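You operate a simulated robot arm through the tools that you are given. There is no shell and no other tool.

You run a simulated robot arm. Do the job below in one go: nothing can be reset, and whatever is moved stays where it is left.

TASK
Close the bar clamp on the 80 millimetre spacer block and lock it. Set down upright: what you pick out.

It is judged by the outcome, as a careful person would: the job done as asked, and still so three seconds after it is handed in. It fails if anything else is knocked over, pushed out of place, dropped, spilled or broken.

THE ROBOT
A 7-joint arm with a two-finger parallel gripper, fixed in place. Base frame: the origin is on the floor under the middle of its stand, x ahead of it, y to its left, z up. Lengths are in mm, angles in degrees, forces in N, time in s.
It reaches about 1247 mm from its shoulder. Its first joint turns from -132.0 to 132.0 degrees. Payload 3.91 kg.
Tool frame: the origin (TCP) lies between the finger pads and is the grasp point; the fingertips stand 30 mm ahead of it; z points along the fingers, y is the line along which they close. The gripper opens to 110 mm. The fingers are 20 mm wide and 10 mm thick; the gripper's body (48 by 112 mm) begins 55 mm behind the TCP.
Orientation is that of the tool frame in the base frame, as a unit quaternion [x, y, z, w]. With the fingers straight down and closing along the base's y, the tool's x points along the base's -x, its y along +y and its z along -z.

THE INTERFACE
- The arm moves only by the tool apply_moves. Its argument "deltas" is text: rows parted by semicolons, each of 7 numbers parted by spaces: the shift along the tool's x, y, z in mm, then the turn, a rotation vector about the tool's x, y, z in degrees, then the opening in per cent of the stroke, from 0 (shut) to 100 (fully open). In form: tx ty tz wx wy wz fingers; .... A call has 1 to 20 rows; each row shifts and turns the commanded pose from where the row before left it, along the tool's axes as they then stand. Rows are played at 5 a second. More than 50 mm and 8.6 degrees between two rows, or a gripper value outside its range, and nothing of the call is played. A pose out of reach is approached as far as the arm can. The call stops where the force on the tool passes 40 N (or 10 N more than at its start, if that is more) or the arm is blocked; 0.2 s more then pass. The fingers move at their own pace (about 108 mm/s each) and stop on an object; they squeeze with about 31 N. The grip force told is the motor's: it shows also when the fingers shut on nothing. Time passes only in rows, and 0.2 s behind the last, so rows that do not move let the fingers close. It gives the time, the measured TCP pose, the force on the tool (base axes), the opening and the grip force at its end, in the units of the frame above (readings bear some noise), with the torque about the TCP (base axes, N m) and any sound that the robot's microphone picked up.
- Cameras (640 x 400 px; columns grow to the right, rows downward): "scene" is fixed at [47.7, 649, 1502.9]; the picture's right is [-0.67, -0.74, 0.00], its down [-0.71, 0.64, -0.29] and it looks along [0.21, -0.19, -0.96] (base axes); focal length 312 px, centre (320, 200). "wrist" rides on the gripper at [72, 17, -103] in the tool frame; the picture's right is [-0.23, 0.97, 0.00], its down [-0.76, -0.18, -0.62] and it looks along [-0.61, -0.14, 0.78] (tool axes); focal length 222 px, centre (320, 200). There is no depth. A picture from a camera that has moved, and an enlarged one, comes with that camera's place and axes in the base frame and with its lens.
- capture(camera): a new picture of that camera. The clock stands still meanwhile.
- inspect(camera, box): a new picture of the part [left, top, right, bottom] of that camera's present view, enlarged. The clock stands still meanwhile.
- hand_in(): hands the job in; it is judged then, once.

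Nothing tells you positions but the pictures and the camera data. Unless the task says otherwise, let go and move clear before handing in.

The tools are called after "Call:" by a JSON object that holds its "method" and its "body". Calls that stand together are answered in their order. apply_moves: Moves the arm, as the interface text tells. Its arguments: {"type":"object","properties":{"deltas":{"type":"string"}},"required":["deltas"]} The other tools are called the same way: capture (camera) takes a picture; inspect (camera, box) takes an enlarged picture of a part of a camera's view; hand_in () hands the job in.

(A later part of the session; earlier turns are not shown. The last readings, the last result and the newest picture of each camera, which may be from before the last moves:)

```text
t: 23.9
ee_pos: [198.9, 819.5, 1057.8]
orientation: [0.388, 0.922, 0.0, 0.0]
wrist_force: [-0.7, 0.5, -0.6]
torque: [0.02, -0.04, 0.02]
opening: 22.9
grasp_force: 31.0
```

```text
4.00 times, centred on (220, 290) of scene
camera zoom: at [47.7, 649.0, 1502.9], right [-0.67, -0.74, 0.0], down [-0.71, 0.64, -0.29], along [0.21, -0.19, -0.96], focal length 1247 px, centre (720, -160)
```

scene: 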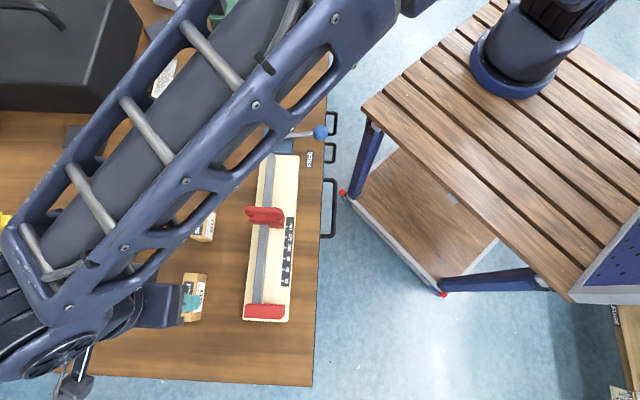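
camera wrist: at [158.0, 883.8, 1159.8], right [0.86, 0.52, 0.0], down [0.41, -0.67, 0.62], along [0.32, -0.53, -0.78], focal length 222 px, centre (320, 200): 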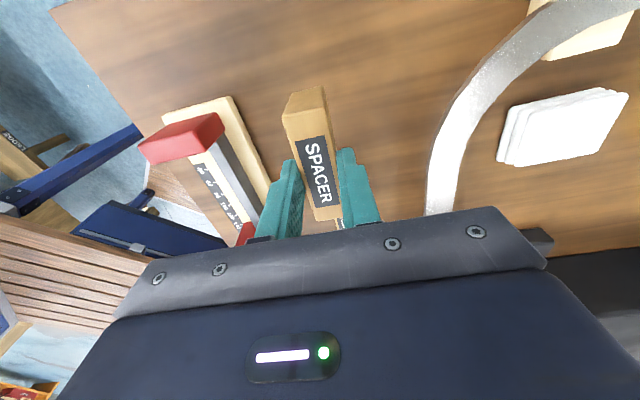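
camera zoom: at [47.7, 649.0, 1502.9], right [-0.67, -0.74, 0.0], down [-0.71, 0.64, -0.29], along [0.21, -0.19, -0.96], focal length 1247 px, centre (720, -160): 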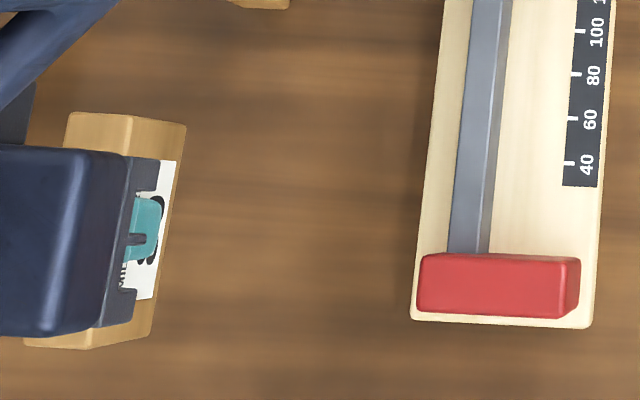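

The block is held squarely (22.9 mm). I'll carry it over the board, above the rail-side lane just in front of the fixed jaw, and check alignment before lowering.

Call:
{"method": "apply_moves", "body": {"deltas": "-9.8 -35.1 0 0 0 -0.4 8; -9.8 -35.1 0 0 0 -0.4 8; -9.8 -35.1 0 0 0 0 8; -9.6 -35.1 0 0 0 0 8; 0 0 0 0 0 0 8"}}

Call:
{"method": "capture", "body": {"camera": "wrist"}}

Call:
{"method": "capture", "body": {"camera": "scene"}}

Call:
{"method": "inspect", "body": {"camera": "wrist", "box": [200, 40, 440, 240]}}

```text
t: 25.1
ee_pos: [125.9, 693.9, 1056.9]
orientation: [0.381, 0.924, 0.0, 0.0]
wrist_force: [-0.5, -0.1, -0.8]
torque: [0.01, -0.02, 0.0]
opening: 23.0
grasp_force: 31.3
```

```text
taken
camera wrist: at [84.7, 757.1, 1159.4], right [0.85, 0.53, 0.0], down [0.41, -0.66, 0.62], along [0.33, -0.53, -0.78], focal length 222 px, centre (320, 200)
```

wrist: 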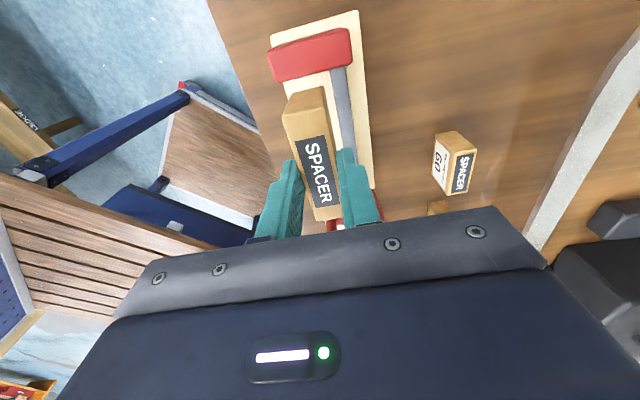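

```text
taken
```

scene: 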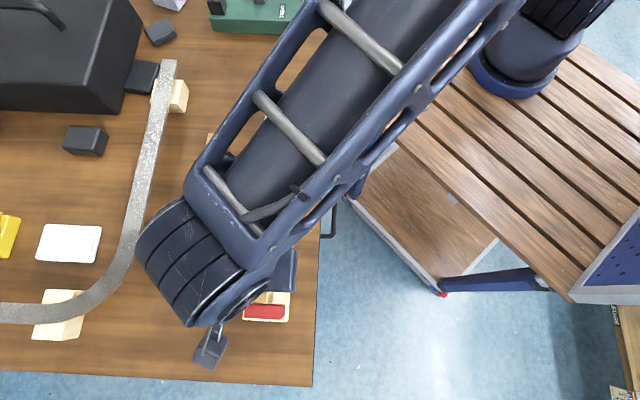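

```text
2.00 times, centred on (320, 140) of wrist
camera zoom: at [84.7, 757.1, 1159.4], right [0.85, 0.53, 0.0], down [0.41, -0.66, 0.62], along [0.33, -0.53, -0.78], focal length 444 px, centre (320, 320)
```

zoom: 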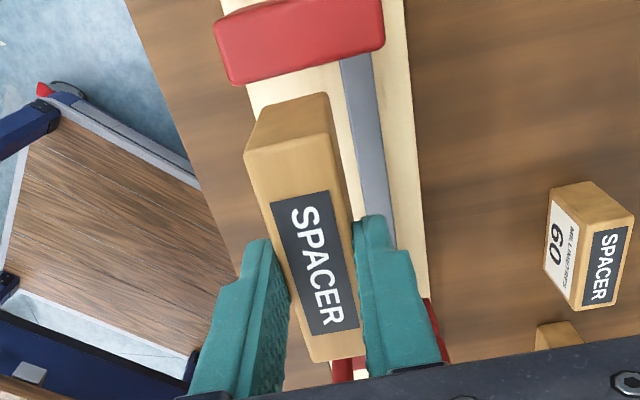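

Call:
{"method": "inspect", "body": {"camera": "wrist", "box": [280, 50, 376, 110]}}

Call:
{"method": "inspect", "body": {"camera": "wrist", "box": [290, 90, 386, 150]}}

```text
6.67 times, centred on (328, 80) of wrist
camera zoom: at [84.7, 757.1, 1159.4], right [0.85, 0.53, 0.0], down [0.41, -0.66, 0.62], along [0.33, -0.53, -0.78], focal length 1481 px, centre (267, 1000)
```

zoom: 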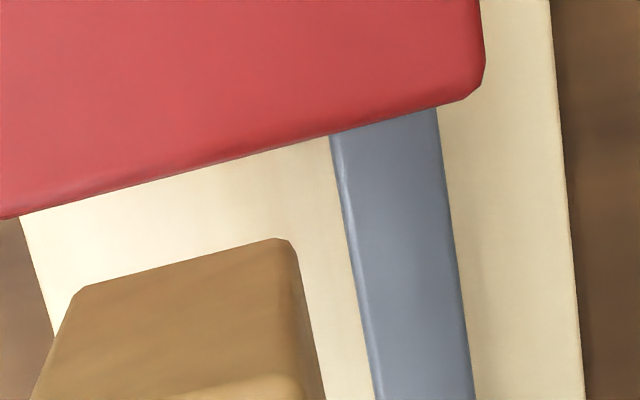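

```text
6.67 times, centred on (338, 120) of wrist
camera zoom: at [84.7, 757.1, 1159.4], right [0.85, 0.53, 0.0], down [0.41, -0.66, 0.62], along [0.33, -0.53, -0.78], focal length 1481 px, centre (200, 733)
```

zoom: 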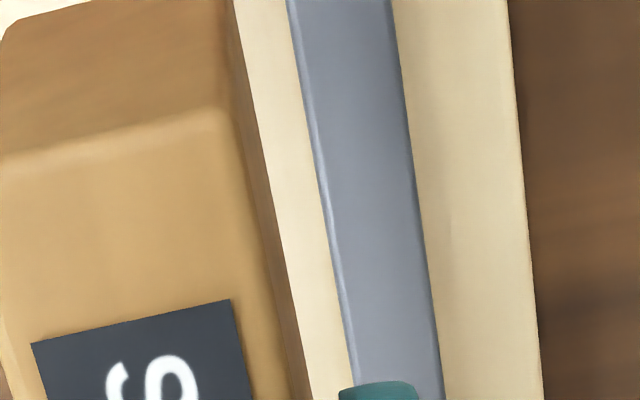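

The lane looks right: the block will sit ~4 mm off the rail, parallel to it. I'll shift 5 mm away from the fixed jaw and 1.5 mm toward the rail, then lower to just above the board.

Call:
{"method": "apply_moves", "body": {"deltas": "-5 1.5 0 0 0 0 8; 0 0 25 0 0 0 8; 0 0 25 0 0 0 8; 0 0 18 0 0 0 8; 0 0 0 0 0 0 8"}}

Call:
{"method": "capture", "body": {"camera": "wrist"}}

Call:
{"method": "inspect", "body": {"camera": "wrist", "box": [220, 60, 420, 220]}}

```text
t: 26.3
ee_pos: [130.6, 689.9, 991.2]
orientation: [0.382, 0.924, 0.001, 0.0]
wrist_force: [0.3, 0.3, -0.6]
torque: [0.02, 0.03, 0.03]
opening: 23.0
grasp_force: 31.3
```

```text
taken
camera wrist: at [89.6, 754.3, 1092.4], right [0.85, 0.53, 0.0], down [0.41, -0.66, 0.62], along [0.33, -0.53, -0.78], focal length 222 px, centre (320, 200)
```

wrist: 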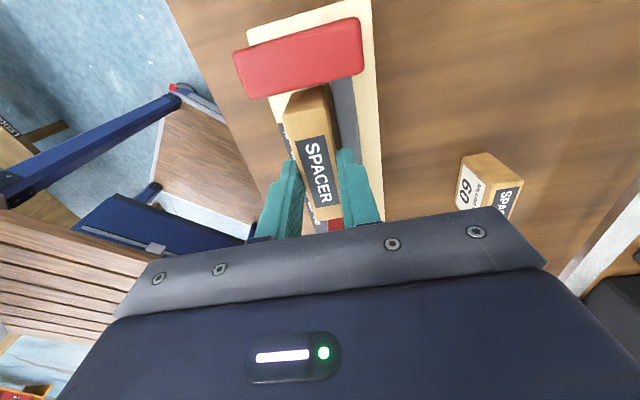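

```text
2.50 times, centred on (320, 140) of wrist
camera zoom: at [89.6, 754.3, 1092.4], right [0.85, 0.53, 0.0], down [0.41, -0.66, 0.62], along [0.33, -0.53, -0.78], focal length 555 px, centre (320, 350)
```

zoom: 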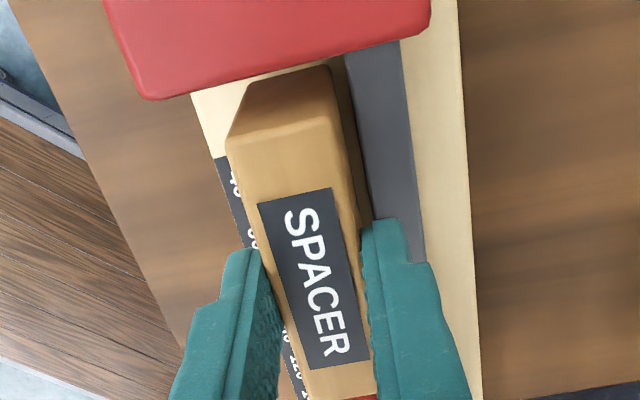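

The block is about 10 mm above the board, in its lane. I'll lower in small steps to contact.

Call:
{"method": "apply_moves", "body": {"deltas": "0 0 4 0 0 0 8; 0 0 3 0 0 0 8; 0 0 1 0 0 0 8; 0 0 0 0 0 0 8"}}

```text
t: 27.3
ee_pos: [131.0, 688.8, 983.6]
orientation: [0.381, 0.925, -0.001, 0.0]
wrist_force: [0.2, -0.2, -0.8]
torque: [-0.01, 0.03, -0.01]
opening: 22.9
grasp_force: 30.7
```

Call:
{"method": "apply_moves", "body": {"deltas": "0 0 1 0 0 0 8; 0 0 1 0 0 0 8; 0 0 0 0 0 0 8"}}

Call:
{"method": "inspect", "body": {"camera": "wrist", "box": [220, 60, 420, 220]}}

```text
t: 28.1
ee_pos: [130.0, 688.5, 981.2]
orientation: [0.382, 0.924, 0.002, -0.001]
wrist_force: [4.4, -2.3, 18.7]
torque: [-0.27, -0.27, 0.0]
opening: 23.0
grasp_force: 31.1
```

```text
2.50 times, centred on (320, 140) of wrist
camera zoom: at [88.8, 752.5, 1083.7], right [0.85, 0.53, 0.0], down [0.41, -0.66, 0.62], along [0.33, -0.53, -0.78], focal length 555 px, centre (320, 350)
```

zoom: 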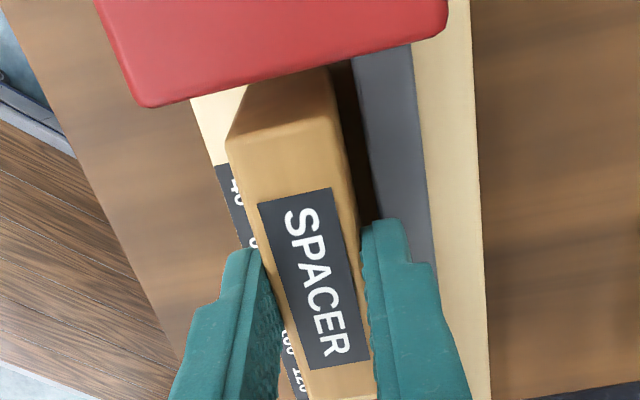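

Contact with the board at the expected height (19 N upward). I'll ease off slightly and open the fingers a little.

Call:
{"method": "apply_moves", "body": {"deltas": "0 0 -0.7 0 0 0 8; 0 0 0 0 0 0 15; 0 0 0 0 0 0 25; 0 0 0 0 0 0 38; 0 0 0 0 0 0 38"}}

Call:
{"method": "capture", "body": {"camera": "wrist"}}

Call:
{"method": "inspect", "body": {"camera": "wrist", "box": [220, 60, 420, 220]}}

```text
t: 29.3
ee_pos: [129.4, 690.2, 979.8]
orientation: [0.381, 0.925, 0.001, 0.0]
wrist_force: [0.4, 0.5, -0.5]
torque: [0.02, 0.02, 0.0]
opening: 41.6
grasp_force: 0.0
```

```text
taken
camera wrist: at [87.5, 753.2, 1082.9], right [0.85, 0.53, 0.0], down [0.41, -0.66, 0.62], along [0.33, -0.53, -0.78], focal length 222 px, centre (320, 200)
```

wrist: 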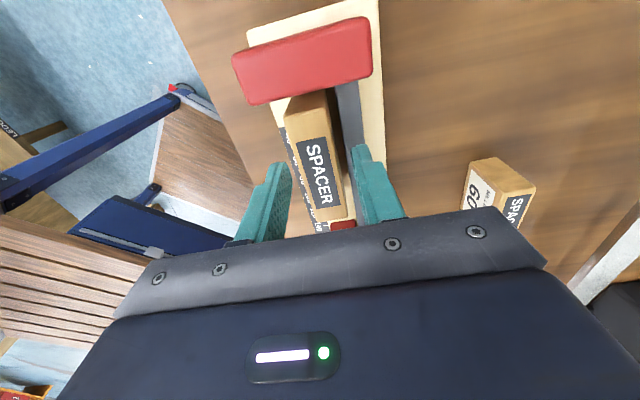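

```text
2.50 times, centred on (320, 140) of wrist
camera zoom: at [87.5, 753.2, 1082.9], right [0.85, 0.53, 0.0], down [0.41, -0.66, 0.62], along [0.33, -0.53, -0.78], focal length 555 px, centre (320, 350)
```

zoom: 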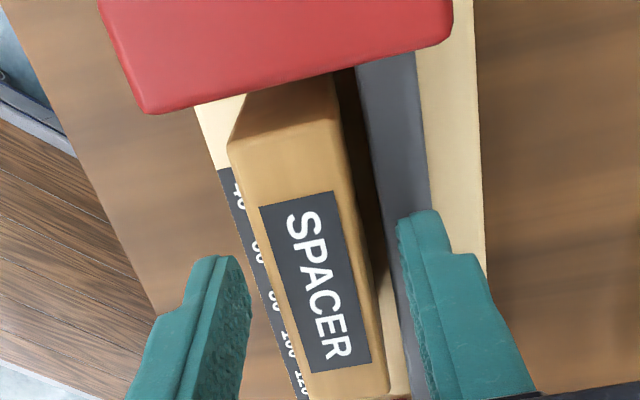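

The spacer stands on the board between the jaws. I'll lift straight up, close the fingers, and move over behind the sliding jaw to push it.

Call:
{"method": "apply_moves", "body": {"deltas": "0 0 -20 0 0 0 38; 0 0 -30 0 0 0 38; 0 0 -35 0 0 0 38; 0 0 0 0 0 0 0; -34 0 0 0 0 0 0; -34 0 0 0 0 0 0; -34 0 0 0 0 0 0; -35 0 0 0 0 0 0; 0 0 0 0 0 0 0"}}

Call:
{"method": "capture", "body": {"camera": "wrist"}}

Call:
{"method": "capture", "body": {"camera": "scene"}}

Call:
{"method": "inspect", "body": {"camera": "scene", "box": [220, 190, 348, 330]}}

```text
t: 31.3
ee_pos: [225.1, 594.2, 1064.7]
orientation: [0.381, 0.924, 0.0, 0.0]
wrist_force: [0.7, -0.4, -0.3]
torque: [0.03, -0.02, 0.01]
opening: 0.1
grasp_force: 30.9
```

```text
taken
camera wrist: at [183.4, 656.9, 1166.7], right [0.85, 0.53, 0.0], down [0.41, -0.66, 0.62], along [0.33, -0.53, -0.78], focal length 222 px, centre (320, 200)
```

wrist: 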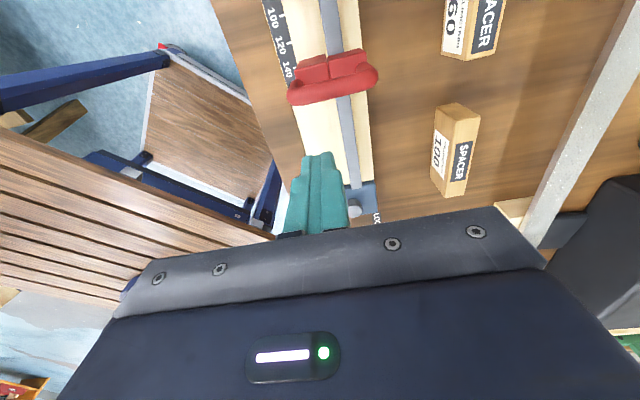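

```text
taken
```

scene: 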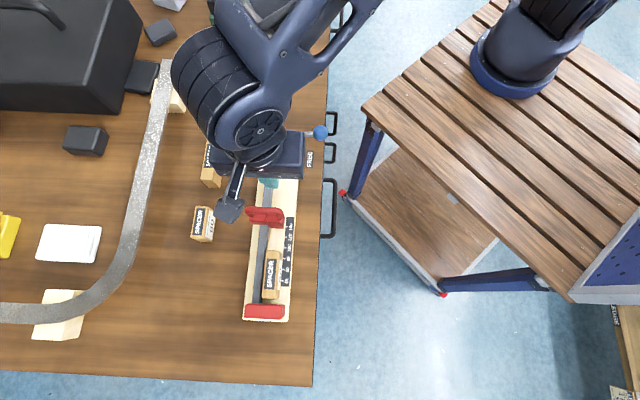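

```text
2.86 times, centred on (284, 260) of scene
camera zoom: at [47.7, 649.0, 1502.9], right [-0.67, -0.74, 0.0], down [-0.71, 0.64, -0.29], along [0.21, -0.19, -0.96], focal length 891 px, centre (423, 29)
```

zoom: 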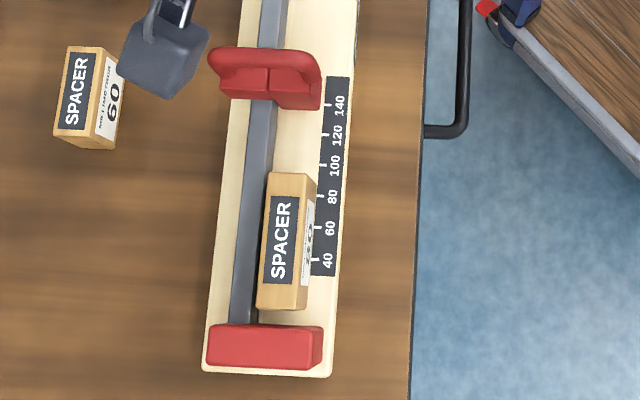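

The 80 block is in place between the jaws. The closed fingers are behind the sliding jaw; now I'll lower them to push-height, staying clear of the handle.

Call:
{"method": "apply_moves", "body": {"deltas": "0 0 35 0 0 0 0; 0 0 35 0 0 0 0; 0 0 28 0 0 0 0; 0 0 0 0 0 0 0"}}

Call:
{"method": "capture", "body": {"camera": "wrist"}}

Call:
{"method": "inspect", "body": {"camera": "scene", "box": [220, 170, 320, 240]}}

```text
t: 32.3
ee_pos: [226.5, 592.6, 967.5]
orientation: [0.381, 0.925, 0.001, 0.0]
wrist_force: [0.0, -0.5, -0.4]
torque: [0.01, -0.01, 0.01]
opening: 0.1
grasp_force: 30.6
```

```text
taken
camera wrist: at [184.7, 656.9, 1069.5], right [0.85, 0.53, 0.0], down [0.41, -0.66, 0.62], along [0.33, -0.53, -0.78], focal length 222 px, centre (320, 200)
```

wrist: 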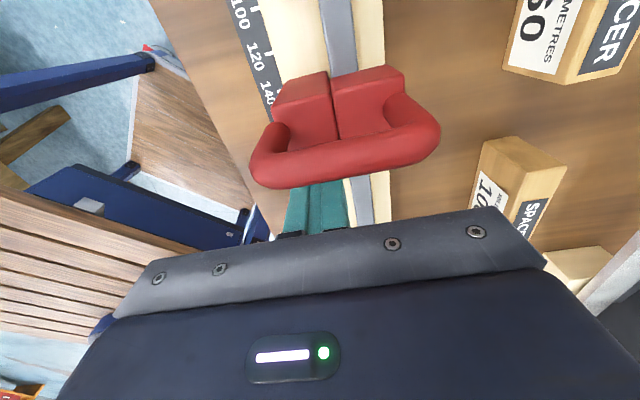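

```text
5.71 times, centred on (270, 205) of scene
camera zoom: at [47.7, 649.0, 1502.9], right [-0.67, -0.74, 0.0], down [-0.71, 0.64, -0.29], along [0.21, -0.19, -0.96], focal length 1782 px, centre (606, 171)
```

zoom: 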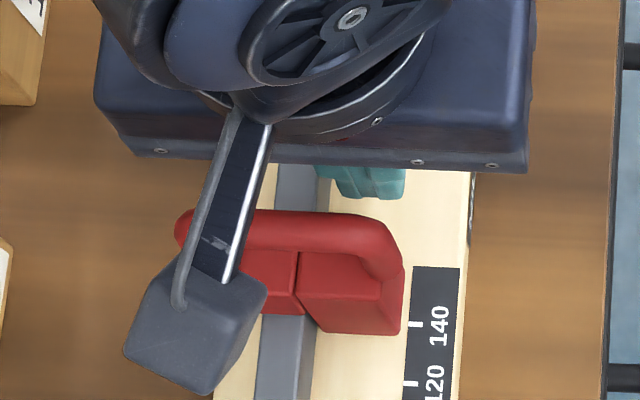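

Clear of the handle. I'll push the jaw gently toward the block in small steps and watch the force.

Call:
{"method": "apply_moves", "body": {"deltas": "5 0 0 0 0 0 0; 5 0 0 0 0 0 0; 4 0 0 0 0 0 0; 4 0 0 0 0 0 0; 4 0 0 0 0 0 0; 4 0 0 0 0 0 0; 4 0 0 0 0 0 0; 0 0 0 0 0 0 0"}}

Call:
{"method": "capture", "body": {"camera": "wrist"}}

Call:
{"method": "inspect", "body": {"camera": "scene", "box": [220, 190, 348, 330]}}

```text
t: 34.1
ee_pos: [204.0, 612.8, 966.7]
orientation: [0.381, 0.925, 0.001, 0.0]
wrist_force: [1.1, -0.6, -0.2]
torque: [0.0, 0.03, -0.04]
opening: 0.3
grasp_force: 31.0
```

```text
taken
camera wrist: at [162.7, 677.3, 1069.2], right [0.85, 0.53, 0.0], down [0.41, -0.66, 0.62], along [0.33, -0.53, -0.78], focal length 222 px, centre (320, 200)
```

wrist: 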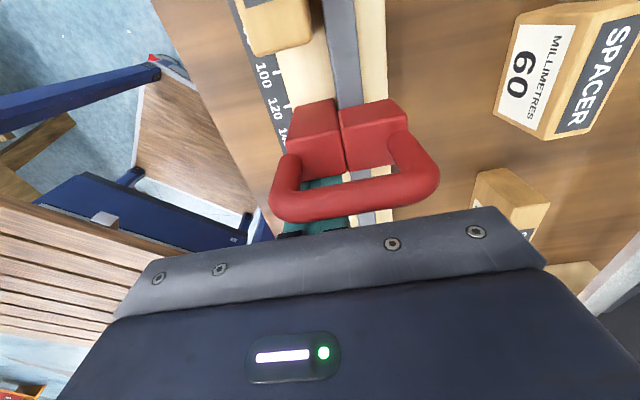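

```text
2.86 times, centred on (284, 260) of scene
camera zoom: at [47.7, 649.0, 1502.9], right [-0.67, -0.74, 0.0], down [-0.71, 0.64, -0.29], along [0.21, -0.19, -0.96], focal length 891 px, centre (423, 29)
```

zoom: 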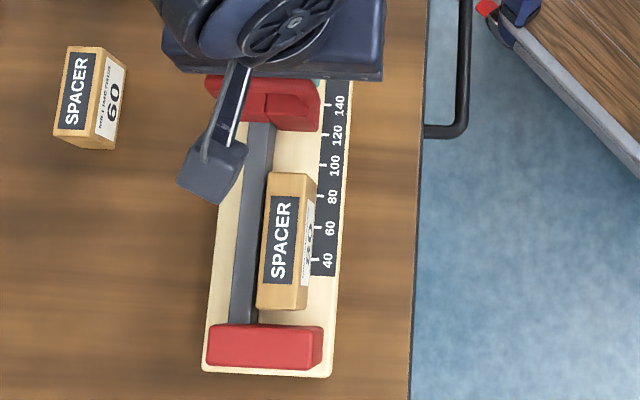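

The jaw slides freely (about 1 N), so the clamp is unlocked. I'll continue pushing toward the block.

Call:
{"method": "apply_moves", "body": {"deltas": "4 0 0 0 0 0 0; 4 0 0 0 0 0 0; 4 0 0 0 0 0 0; 4 0 0 0 0 0 0; 4 0 0 0 0 0 0; 4 0 0 0 0 0 0; 3 0 0 0 0 0 0; 0 0 0 0 0 0 0"}}

Call:
{"method": "capture", "body": {"camera": "wrist"}}

Call:
{"method": "inspect", "body": {"camera": "scene", "box": [220, 190, 348, 330]}}

```text
t: 35.9
ee_pos: [186.6, 631.8, 968.5]
orientation: [0.381, 0.925, 0.0, 0.0]
wrist_force: [1.1, -0.6, 0.6]
torque: [0.02, 0.03, -0.03]
opening: 0.0
grasp_force: 31.3
```

```text
taken
camera wrist: at [145.3, 696.0, 1070.0], right [0.85, 0.53, 0.0], down [0.41, -0.66, 0.62], along [0.33, -0.53, -0.78], focal length 222 px, centre (320, 200)
```

wrist: 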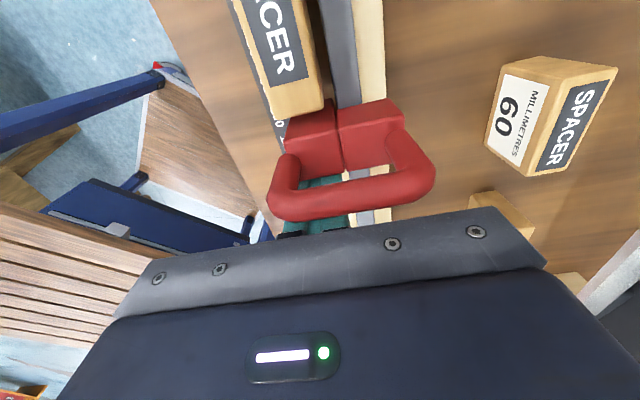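

```text
2.86 times, centred on (284, 260) of scene
camera zoom: at [47.7, 649.0, 1502.9], right [-0.67, -0.74, 0.0], down [-0.71, 0.64, -0.29], along [0.21, -0.19, -0.96], focal length 891 px, centre (423, 29)
```

zoom: 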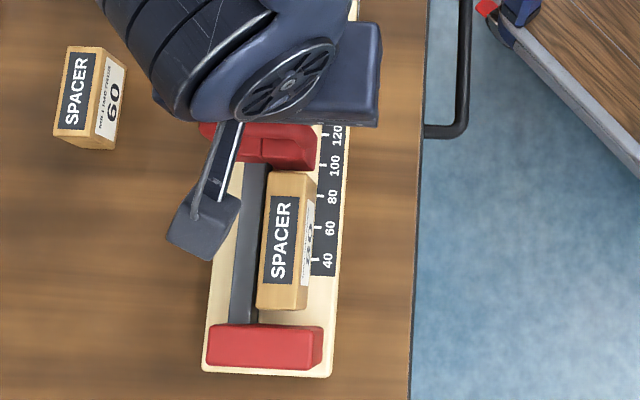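

Call:
{"method": "apply_moves", "body": {"deltas": "2 0 0 0 0 0 0; 2 0 0 0 0 0 0; 2 0 0 0 0 0 0; 2 0 0 0 0 0 0; 2 0 0 0 0 0 0; 0 0 0 0 0 0 0"}}

Call:
{"method": "inspect", "body": {"camera": "scene", "box": [220, 210, 320, 330]}}

Call:
{"method": "capture", "body": {"camera": "wrist"}}

```text
t: 37.3
ee_pos: [179.4, 640.6, 968.7]
orientation: [0.381, 0.925, 0.0, 0.0]
wrist_force: [0.5, -1.8, -0.9]
torque: [-0.03, 0.01, -0.04]
opening: 0.2
grasp_force: 30.7
```

```text
3.33 times, centred on (270, 270) of scene
camera zoom: at [47.7, 649.0, 1502.9], right [-0.67, -0.74, 0.0], down [-0.71, 0.64, -0.29], along [0.21, -0.19, -0.96], focal length 1039 px, centre (487, -33)
```

zoom: 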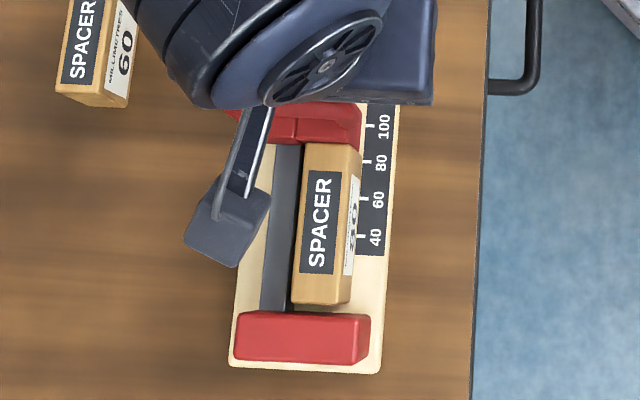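

```text
taken
camera wrist: at [137.3, 704.0, 1070.5], right [0.85, 0.53, 0.0], down [0.41, -0.66, 0.62], along [0.33, -0.53, -0.78], focal length 222 px, centre (320, 200)
```

wrist: 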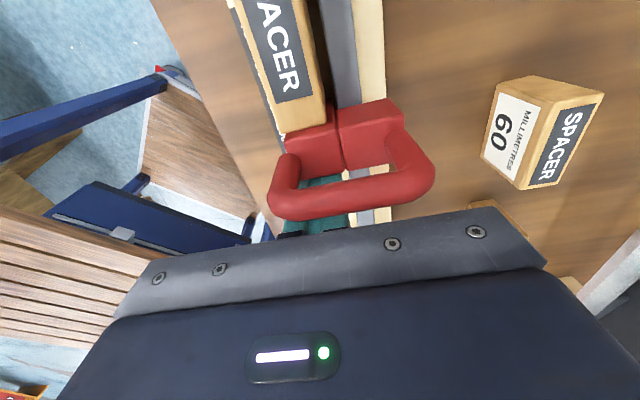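

The jaw has met the block. A few millimetres more will seat the block on the fixed jaw; I'll push in small steps until it is firm.

Call:
{"method": "apply_moves", "body": {"deltas": "1.5 0 0 0 0 0 0; 1.5 0 0 0 0 0 0; 1.5 0 0 0 0 0 0; 1 0 0 0 0 0 0; 1 0 0 0 0 0 0; 0 0 0 0 0 0 0"}}

Call:
{"method": "inspect", "body": {"camera": "scene", "box": [220, 210, 320, 330]}}

```text
t: 38.7
ee_pos: [174.9, 644.2, 966.8]
orientation: [0.381, 0.924, 0.0, 0.0]
wrist_force: [5.4, -7.2, 4.4]
torque: [0.1, 0.1, -0.07]
opening: 0.2
grasp_force: 31.4
```

```text
3.33 times, centred on (270, 270) of scene
camera zoom: at [47.7, 649.0, 1502.9], right [-0.67, -0.74, 0.0], down [-0.71, 0.64, -0.29], along [0.21, -0.19, -0.96], focal length 1039 px, centre (487, -33)
```

zoom: 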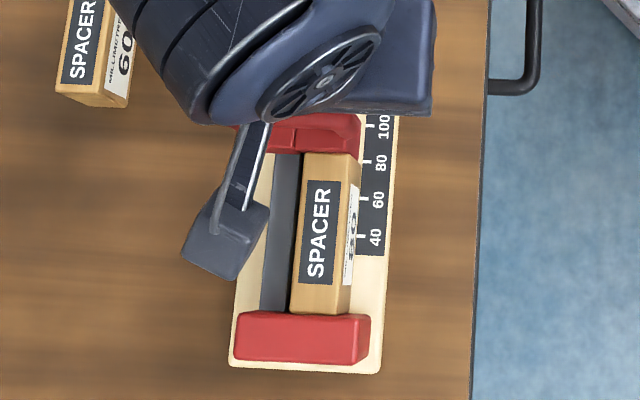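

Call:
{"method": "apply_moves", "body": {"deltas": "0.7 0 0 0 0 0 0; 0.7 0 0 0 0 0 0; 0 0 0 0 0 0 0"}}

Call:
{"method": "capture", "body": {"camera": "wrist"}}

Call:
{"method": "inspect", "body": {"camera": "scene", "box": [236, 240, 300, 330]}}

```text
t: 39.5
ee_pos: [176.3, 644.2, 966.9]
orientation: [0.382, 0.924, 0.0, -0.001]
wrist_force: [15.7, -21.9, 7.3]
torque: [0.2, 0.11, -0.13]
opening: 0.0
grasp_force: 30.4
```

```text
taken
camera wrist: at [133.8, 708.0, 1069.6], right [0.85, 0.53, 0.0], down [0.41, -0.66, 0.62], along [0.33, -0.53, -0.78], focal length 222 px, centre (320, 200)
```

wrist: 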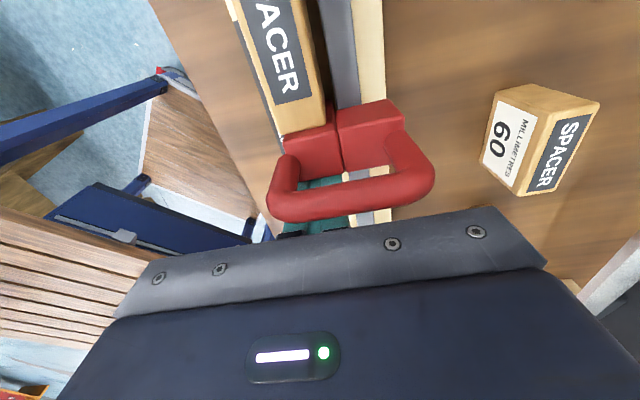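

```text
4.44 times, centred on (268, 285) of scene
camera zoom: at [47.7, 649.0, 1502.9], right [-0.67, -0.74, 0.0], down [-0.71, 0.64, -0.29], along [0.21, -0.19, -0.96], focal length 1386 px, centre (551, -178)
```

zoom: 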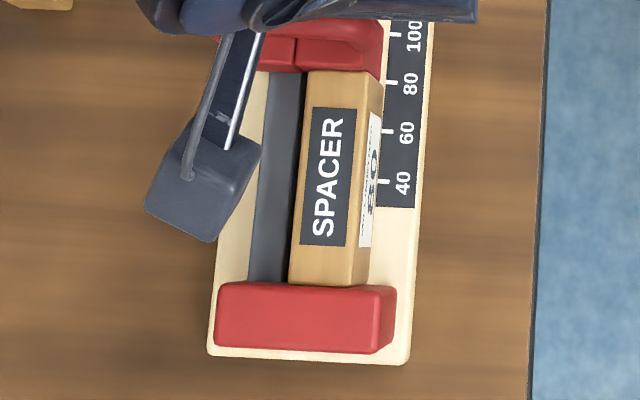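

The block is squeezed firmly (about 27 N with no further motion). I'll back straight off, lift, and check the jaw stayed against the block.

Call:
{"method": "apply_moves", "body": {"deltas": "-2 0 0 0 0 0 0; -5 0 0 0 0 0 0; -10 0 0 0 0 0 0; -10 0 0 0 0 0 0; 0 0 -40 0 0 0 0; 0 0 -40 0 0 0 0; 0 0 -20 0 0 0 0; -40 0 0 0 0 0 0; -40 0 0 0 0 0 0; 0 0 0 0 0 0 0"}}

Call:
{"method": "capture", "body": {"camera": "wrist"}}

Call:
{"method": "inspect", "body": {"camera": "scene", "box": [236, 220, 300, 330]}}

Call:
{"method": "inspect", "body": {"camera": "scene", "box": [236, 90, 364, 170]}}

```text
t: 41.7
ee_pos: [245.8, 567.4, 1069.0]
orientation: [0.381, 0.925, 0.0, 0.0]
wrist_force: [0.5, 0.4, 0.1]
torque: [0.0, -0.03, 0.02]
opening: 0.0
grasp_force: 31.2
```

```text
taken
camera wrist: at [204.5, 631.2, 1171.1], right [0.85, 0.53, 0.0], down [0.41, -0.66, 0.62], along [0.33, -0.53, -0.78], focal length 222 px, centre (320, 200)
```

wrist: 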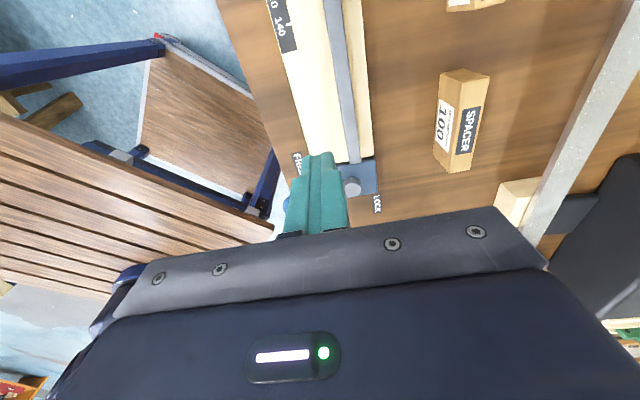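

```text
3.64 times, centred on (268, 275) of scene
camera zoom: at [47.7, 649.0, 1502.9], right [-0.67, -0.74, 0.0], down [-0.71, 0.64, -0.29], along [0.21, -0.19, -0.96], focal length 1134 px, centre (509, -73)
```

zoom: 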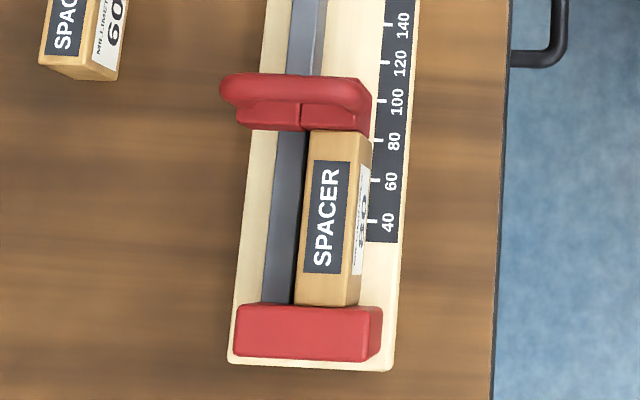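

```text
5.00 times, centred on (300, 130) of scene
camera zoom: at [47.7, 649.0, 1502.9], right [-0.67, -0.74, 0.0], down [-0.71, 0.64, -0.29], along [0.21, -0.19, -0.96], focal length 1559 px, centre (420, 550)
```

zoom: 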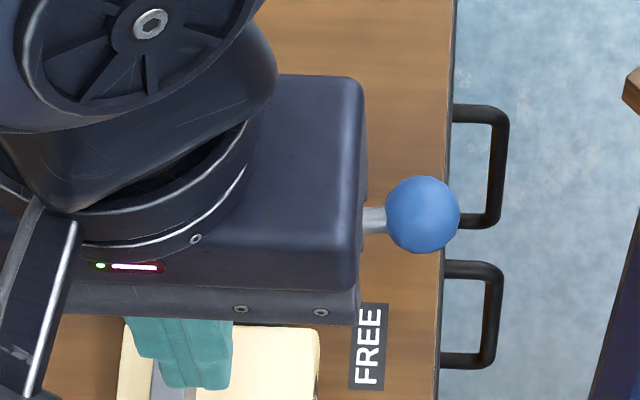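

The jaw rests against the block (scale reads 80), lever at FREE. Next I'll place the closed fingers on the FREE-label side of the lever rod so I can push it back to LOCK.

Call:
{"method": "apply_moves", "body": {"deltas": "-39.2 -19.7 0 0 0 0 0; -39.2 -19.6 0 0 0 0 0; 0 0 40 0 0 0 0; 0 0 40 0 0 0 0; 0 0 0 0 0 0 0"}}

Call:
{"method": "capture", "body": {"camera": "wrist"}}

Call:
{"method": "inspect", "body": {"camera": "scene", "box": [236, 90, 364, 190]}}

```text
t: 42.9
ee_pos: [277.9, 486.1, 988.3]
orientation: [0.381, 0.925, 0.0, -0.001]
wrist_force: [1.1, 0.9, -0.6]
torque: [-0.02, 0.01, -0.01]
opening: 0.0
grasp_force: 30.7
```

```text
taken
camera wrist: at [235.7, 549.4, 1090.4], right [0.85, 0.53, 0.0], down [0.41, -0.66, 0.62], along [0.33, -0.53, -0.78], focal length 222 px, centre (320, 200)
```

wrist: 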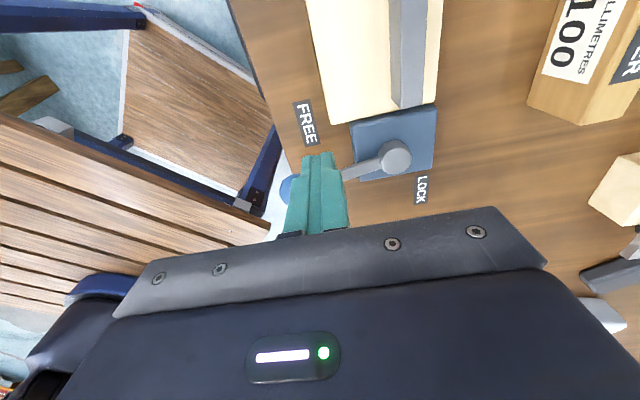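

```text
4.00 times, centred on (300, 140) of scene
camera zoom: at [47.7, 649.0, 1502.9], right [-0.67, -0.74, 0.0], down [-0.71, 0.64, -0.29], along [0.21, -0.19, -0.96], focal length 1247 px, centre (400, 440)
```

zoom: 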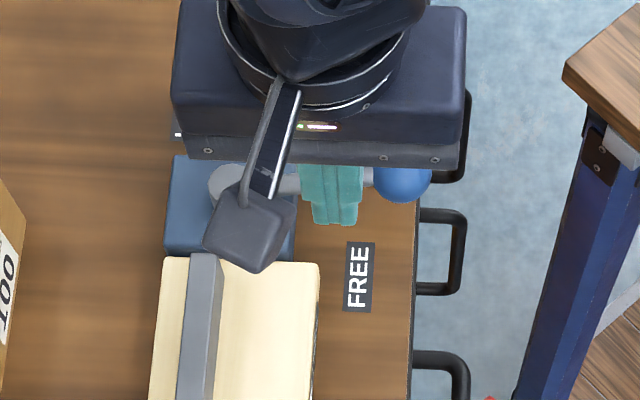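

Fingers are between the board end and the rod. I'll nudge 4 mm away from the board corner, then lower to rod height.

Call:
{"method": "apply_moves", "body": {"deltas": "-4 -4 0 0 0 0 0; 0 0 25 0 0 0 0; 0 0 20 0 0 0 0; 0 0 0 0 0 0 0"}}

Call:
{"method": "capture", "body": {"camera": "wrist"}}

Call:
{"method": "inspect", "body": {"camera": "scene", "box": [236, 90, 364, 190]}}

```text
t: 43.9
ee_pos: [277.4, 478.8, 942.8]
orientation: [0.38, 0.925, 0.0, 0.0]
wrist_force: [-0.7, 0.4, -0.1]
torque: [-0.04, -0.02, 0.01]
opening: 0.0
grasp_force: 31.1
```

```text
taken
camera wrist: at [235.7, 542.7, 1045.2], right [0.85, 0.53, 0.0], down [0.41, -0.66, 0.62], along [0.33, -0.53, -0.78], focal length 222 px, centre (320, 200)
```

wrist: 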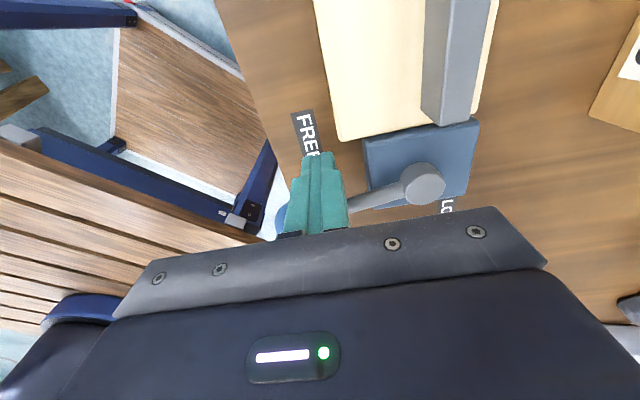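

```text
4.00 times, centred on (300, 140) of scene
camera zoom: at [47.7, 649.0, 1502.9], right [-0.67, -0.74, 0.0], down [-0.71, 0.64, -0.29], along [0.21, -0.19, -0.96], focal length 1247 px, centre (400, 440)
```

zoom: 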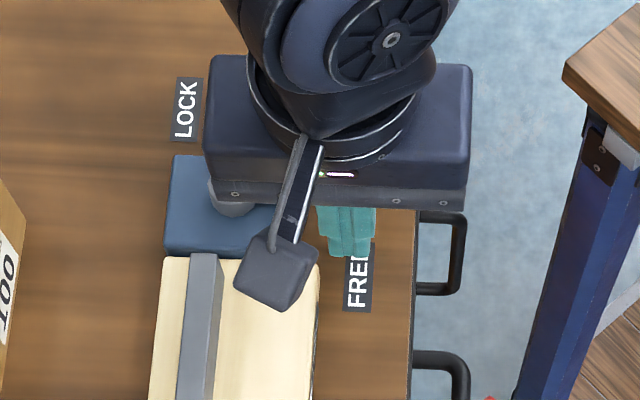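

Call:
{"method": "apply_moves", "body": {"deltas": "-7.7 3.8 0 0 0 0 0; -7.6 -0.3 0 0 0 0 0; -7.6 0.8 0 0 0 0 0; -7.4 1.9 0 0 0 0 0; -7.1 2.8 0 0 0 0 0; 0 0 0 0 0 0 0"}}

Call:
{"method": "capture", "body": {"camera": "wrist"}}

Call:
{"method": "inspect", "body": {"camera": "scene", "box": [236, 70, 364, 190]}}

```text
t: 45.3
ee_pos: [309.0, 461.4, 942.5]
orientation: [0.381, 0.925, 0.0, 0.0]
wrist_force: [-0.8, 0.8, -0.7]
torque: [0.0, 0.0, -0.03]
opening: 0.0
grasp_force: 31.2
```

```text
taken
camera wrist: at [268.1, 525.1, 1044.9], right [0.85, 0.53, 0.0], down [0.41, -0.66, 0.62], along [0.33, -0.53, -0.78], focal length 222 px, centre (320, 200)
```

wrist: 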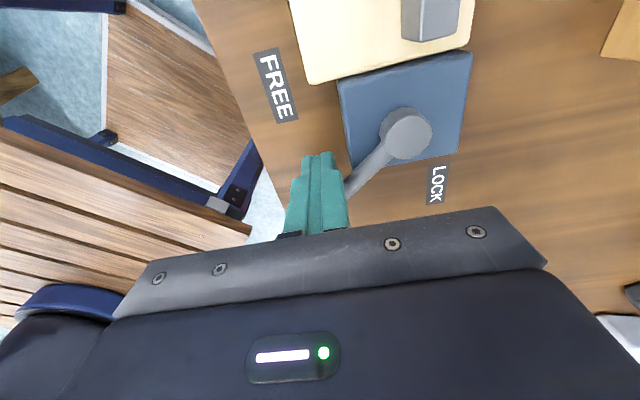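

```text
3.33 times, centred on (300, 130) of scene
camera zoom: at [47.7, 649.0, 1502.9], right [-0.67, -0.74, 0.0], down [-0.71, 0.64, -0.29], along [0.21, -0.19, -0.96], focal length 1039 px, centre (387, 433)
```

zoom: 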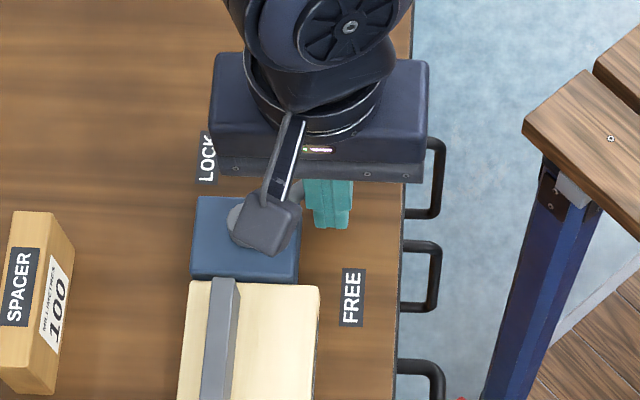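

The lever is following. I'll continue the arc toward LOCK.

Call:
{"method": "apply_moves", "body": {"deltas": "-6.6 3.9 0 0 0 0 0; -6 4.7 0 0 0 0 0; -5.3 5.4 0 0 0 0 0; -4.5 6.2 0 0 0 0 0; 0 0 0 0 0 0 0"}}

Call:
{"method": "capture", "body": {"camera": "wrist"}}

Call:
{"method": "inspect", "body": {"camera": "scene", "box": [236, 70, 364, 190]}}

```text
t: 46.1
ee_pos: [328.0, 459.1, 944.7]
orientation: [0.379, 0.925, -0.002, -0.001]
wrist_force: [-11.6, -4.0, 6.5]
torque: [-0.01, 0.2, 0.1]
opening: 0.0
grasp_force: 31.0
stopped in row 4: the force on the tool passed its limit at 50 N (the readings are from after the stop); the commanded pose is now the measured one
```

```text
taken
camera wrist: at [286.1, 522.5, 1045.6], right [0.84, 0.54, -0.01], down [0.42, -0.66, 0.62], along [0.33, -0.53, -0.78], focal length 222 px, centre (320, 200)
```

wrist: 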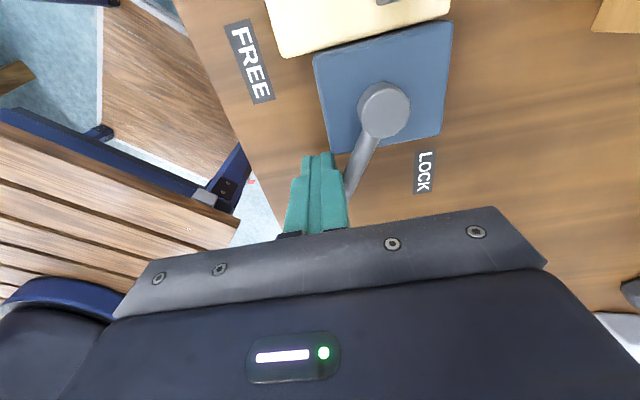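

```text
3.33 times, centred on (300, 130) of scene
camera zoom: at [47.7, 649.0, 1502.9], right [-0.67, -0.74, 0.0], down [-0.71, 0.64, -0.29], along [0.21, -0.19, -0.96], focal length 1039 px, centre (387, 433)
```

zoom: 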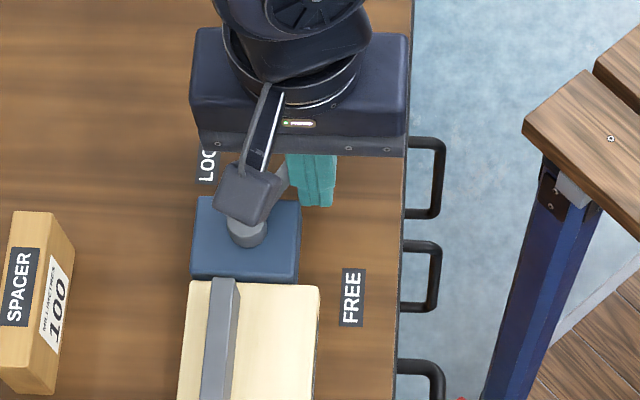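

The finger tip has met the corner of the lever's base block (top ~z 918), not the lever's end. I'll back off slightly, raise the tips above the base, and push from a little further out along the rod.

Call:
{"method": "apply_moves", "body": {"deltas": "0 -2 0 0 0 0 0; 0 -2 0 0 0 0 0; 0 0 -4 -0.26 0 0.3 0; 0 0 -4 0 0 0 0; -5.3 0.1 0 0 0 0 0; 0 0 0 0 0 0 0"}}

Call:
{"method": "capture", "body": {"camera": "wrist"}}

Call:
{"method": "inspect", "body": {"camera": "wrist", "box": [260, 60, 420, 220]}}

```text
t: 47.5
ee_pos: [330.0, 452.4, 951.1]
orientation: [0.38, 0.925, 0.0, -0.001]
wrist_force: [-0.8, 0.7, -0.9]
torque: [0.02, 0.0, -0.01]
opening: 0.0
grasp_force: 31.5
```

```text
taken
camera wrist: at [288.1, 516.6, 1053.2], right [0.85, 0.53, 0.0], down [0.42, -0.66, 0.62], along [0.33, -0.53, -0.78], focal length 222 px, centre (320, 200)
```

wrist: 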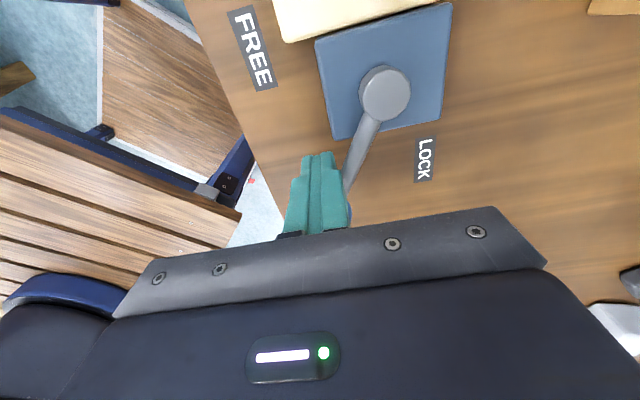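

```text
2.50 times, centred on (340, 140) of wrist
camera zoom: at [288.1, 516.6, 1053.2], right [0.85, 0.53, 0.0], down [0.42, -0.66, 0.62], along [0.33, -0.53, -0.78], focal length 555 px, centre (270, 350)
```

zoom: 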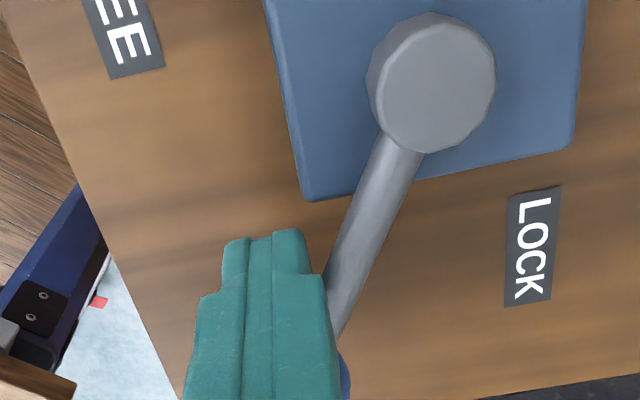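

Now the tips are clear of the base and resting beside the rod. I'll continue the arc to LOCK.

Call:
{"method": "apply_moves", "body": {"deltas": "-1.6 2 0 0 0 0 0; -1.6 2 0 0 0 0 0; -1.7 2.4 0 0 0 0 0; -1.7 2.5 0 0 0 0 0; -1.5 2.6 0 0 0 0 0; -1.5 2.7 0 0 0 0 0; 0 0 0 0 0 0 0"}}

Call:
{"method": "capture", "body": {"camera": "wrist"}}

Call:
{"method": "inspect", "body": {"camera": "scene", "box": [236, 70, 364, 190]}}

```text
t: 49.1
ee_pos: [346.9, 455.4, 950.8]
orientation: [0.381, 0.924, -0.002, -0.001]
wrist_force: [-0.3, -0.9, 0.8]
torque: [-0.04, 0.0, 0.01]
opening: 0.1
grasp_force: 30.4
```

```text
taken
camera wrist: at [305.5, 519.3, 1052.7], right [0.85, 0.53, 0.0], down [0.42, -0.66, 0.62], along [0.33, -0.53, -0.78], focal length 222 px, centre (320, 200)
```

wrist: 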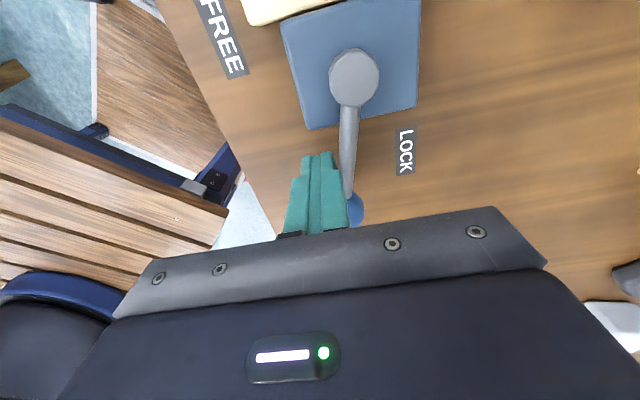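

```text
3.33 times, centred on (300, 130) of scene
camera zoom: at [47.7, 649.0, 1502.9], right [-0.67, -0.74, 0.0], down [-0.71, 0.64, -0.29], along [0.21, -0.19, -0.96], focal length 1039 px, centre (387, 433)
```

zoom: 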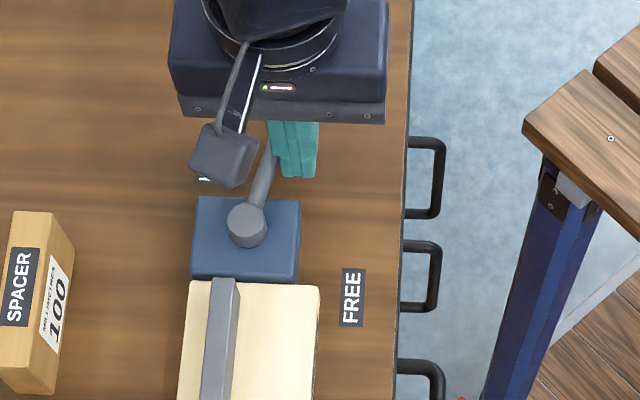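

Call:
{"method": "apply_moves", "body": {"deltas": "-1.2 2.8 0 0 0 0 0; -1.2 2.8 0 0 0 0 0; -0.9 2.9 0 0 0 0 0; 0 0 0 0 0 0 0"}}

Call:
{"method": "capture", "body": {"camera": "wrist"}}

Call:
{"method": "inspect", "body": {"camera": "scene", "box": [236, 70, 364, 190]}}

```text
t: 50.1
ee_pos: [355.7, 460.1, 951.3]
orientation: [0.382, 0.924, -0.001, 0.0]
wrist_force: [-0.6, 0.2, -0.3]
torque: [0.03, -0.01, 0.0]
opening: 0.0
grasp_force: 31.4
```

```text
taken
camera wrist: at [314.0, 523.0, 1052.7], right [0.85, 0.53, 0.0], down [0.41, -0.66, 0.62], along [0.33, -0.53, -0.78], focal length 222 px, centre (320, 200)
```

wrist: 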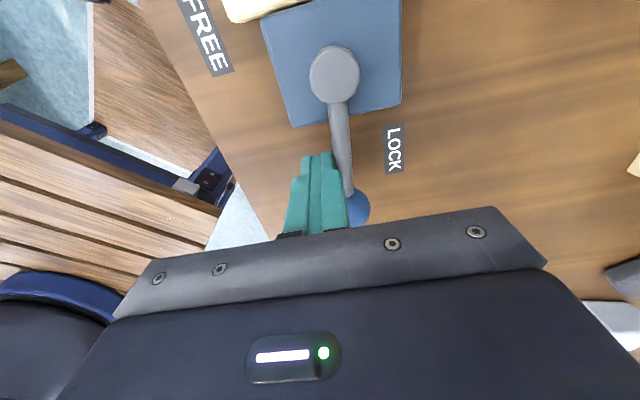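

```text
3.33 times, centred on (300, 130) of scene
camera zoom: at [47.7, 649.0, 1502.9], right [-0.67, -0.74, 0.0], down [-0.71, 0.64, -0.29], along [0.21, -0.19, -0.96], focal length 1039 px, centre (387, 433)
```

zoom: 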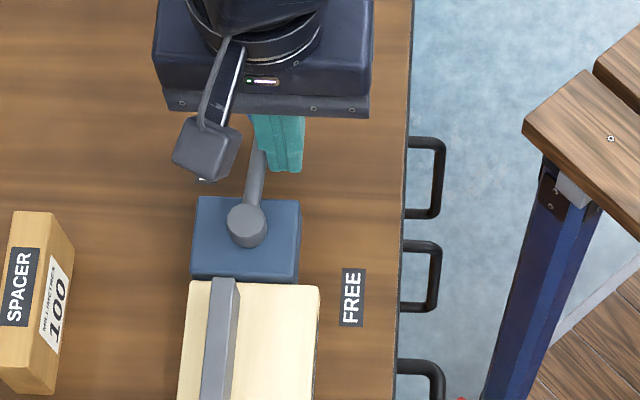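

Call:
{"method": "apply_moves", "body": {"deltas": "-0.5 2 0 0 0 0 0; -0.4 2 0 0 0 0 0; -0.2 2 0 0 0 0 0; 0 2 0 0 0 0 0; 0 0 0 0 0 0 0"}}

Call:
{"method": "capture", "body": {"camera": "wrist"}}

Call:
{"method": "inspect", "body": {"camera": "scene", "box": [236, 70, 364, 190]}}

```text
t: 51.3
ee_pos: [359.5, 461.9, 950.8]
orientation: [0.381, 0.925, -0.002, -0.001]
wrist_force: [-25.3, -28.3, -3.9]
torque: [-0.54, 0.47, 0.35]
opening: 0.0
grasp_force: 30.8
```

```text
taken
camera wrist: at [318.5, 526.7, 1053.3], right [0.85, 0.53, 0.0], down [0.42, -0.66, 0.62], along [0.33, -0.53, -0.78], focal length 222 px, centre (320, 200)
```

wrist: 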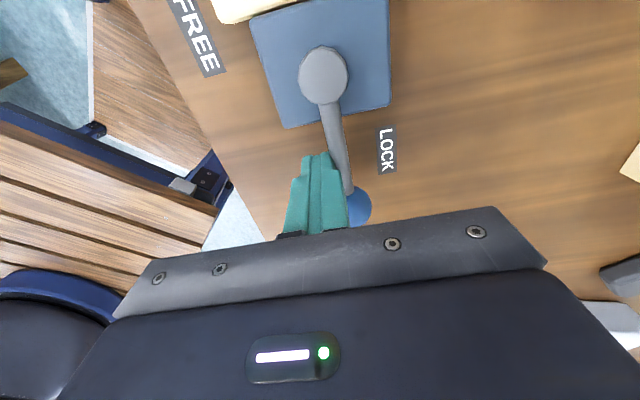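

```text
3.33 times, centred on (300, 130) of scene
camera zoom: at [47.7, 649.0, 1502.9], right [-0.67, -0.74, 0.0], down [-0.71, 0.64, -0.29], along [0.21, -0.19, -0.96], focal length 1039 px, centre (387, 433)
```

zoom: 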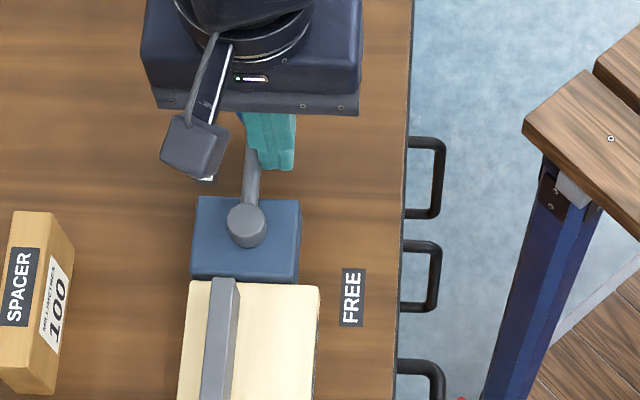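

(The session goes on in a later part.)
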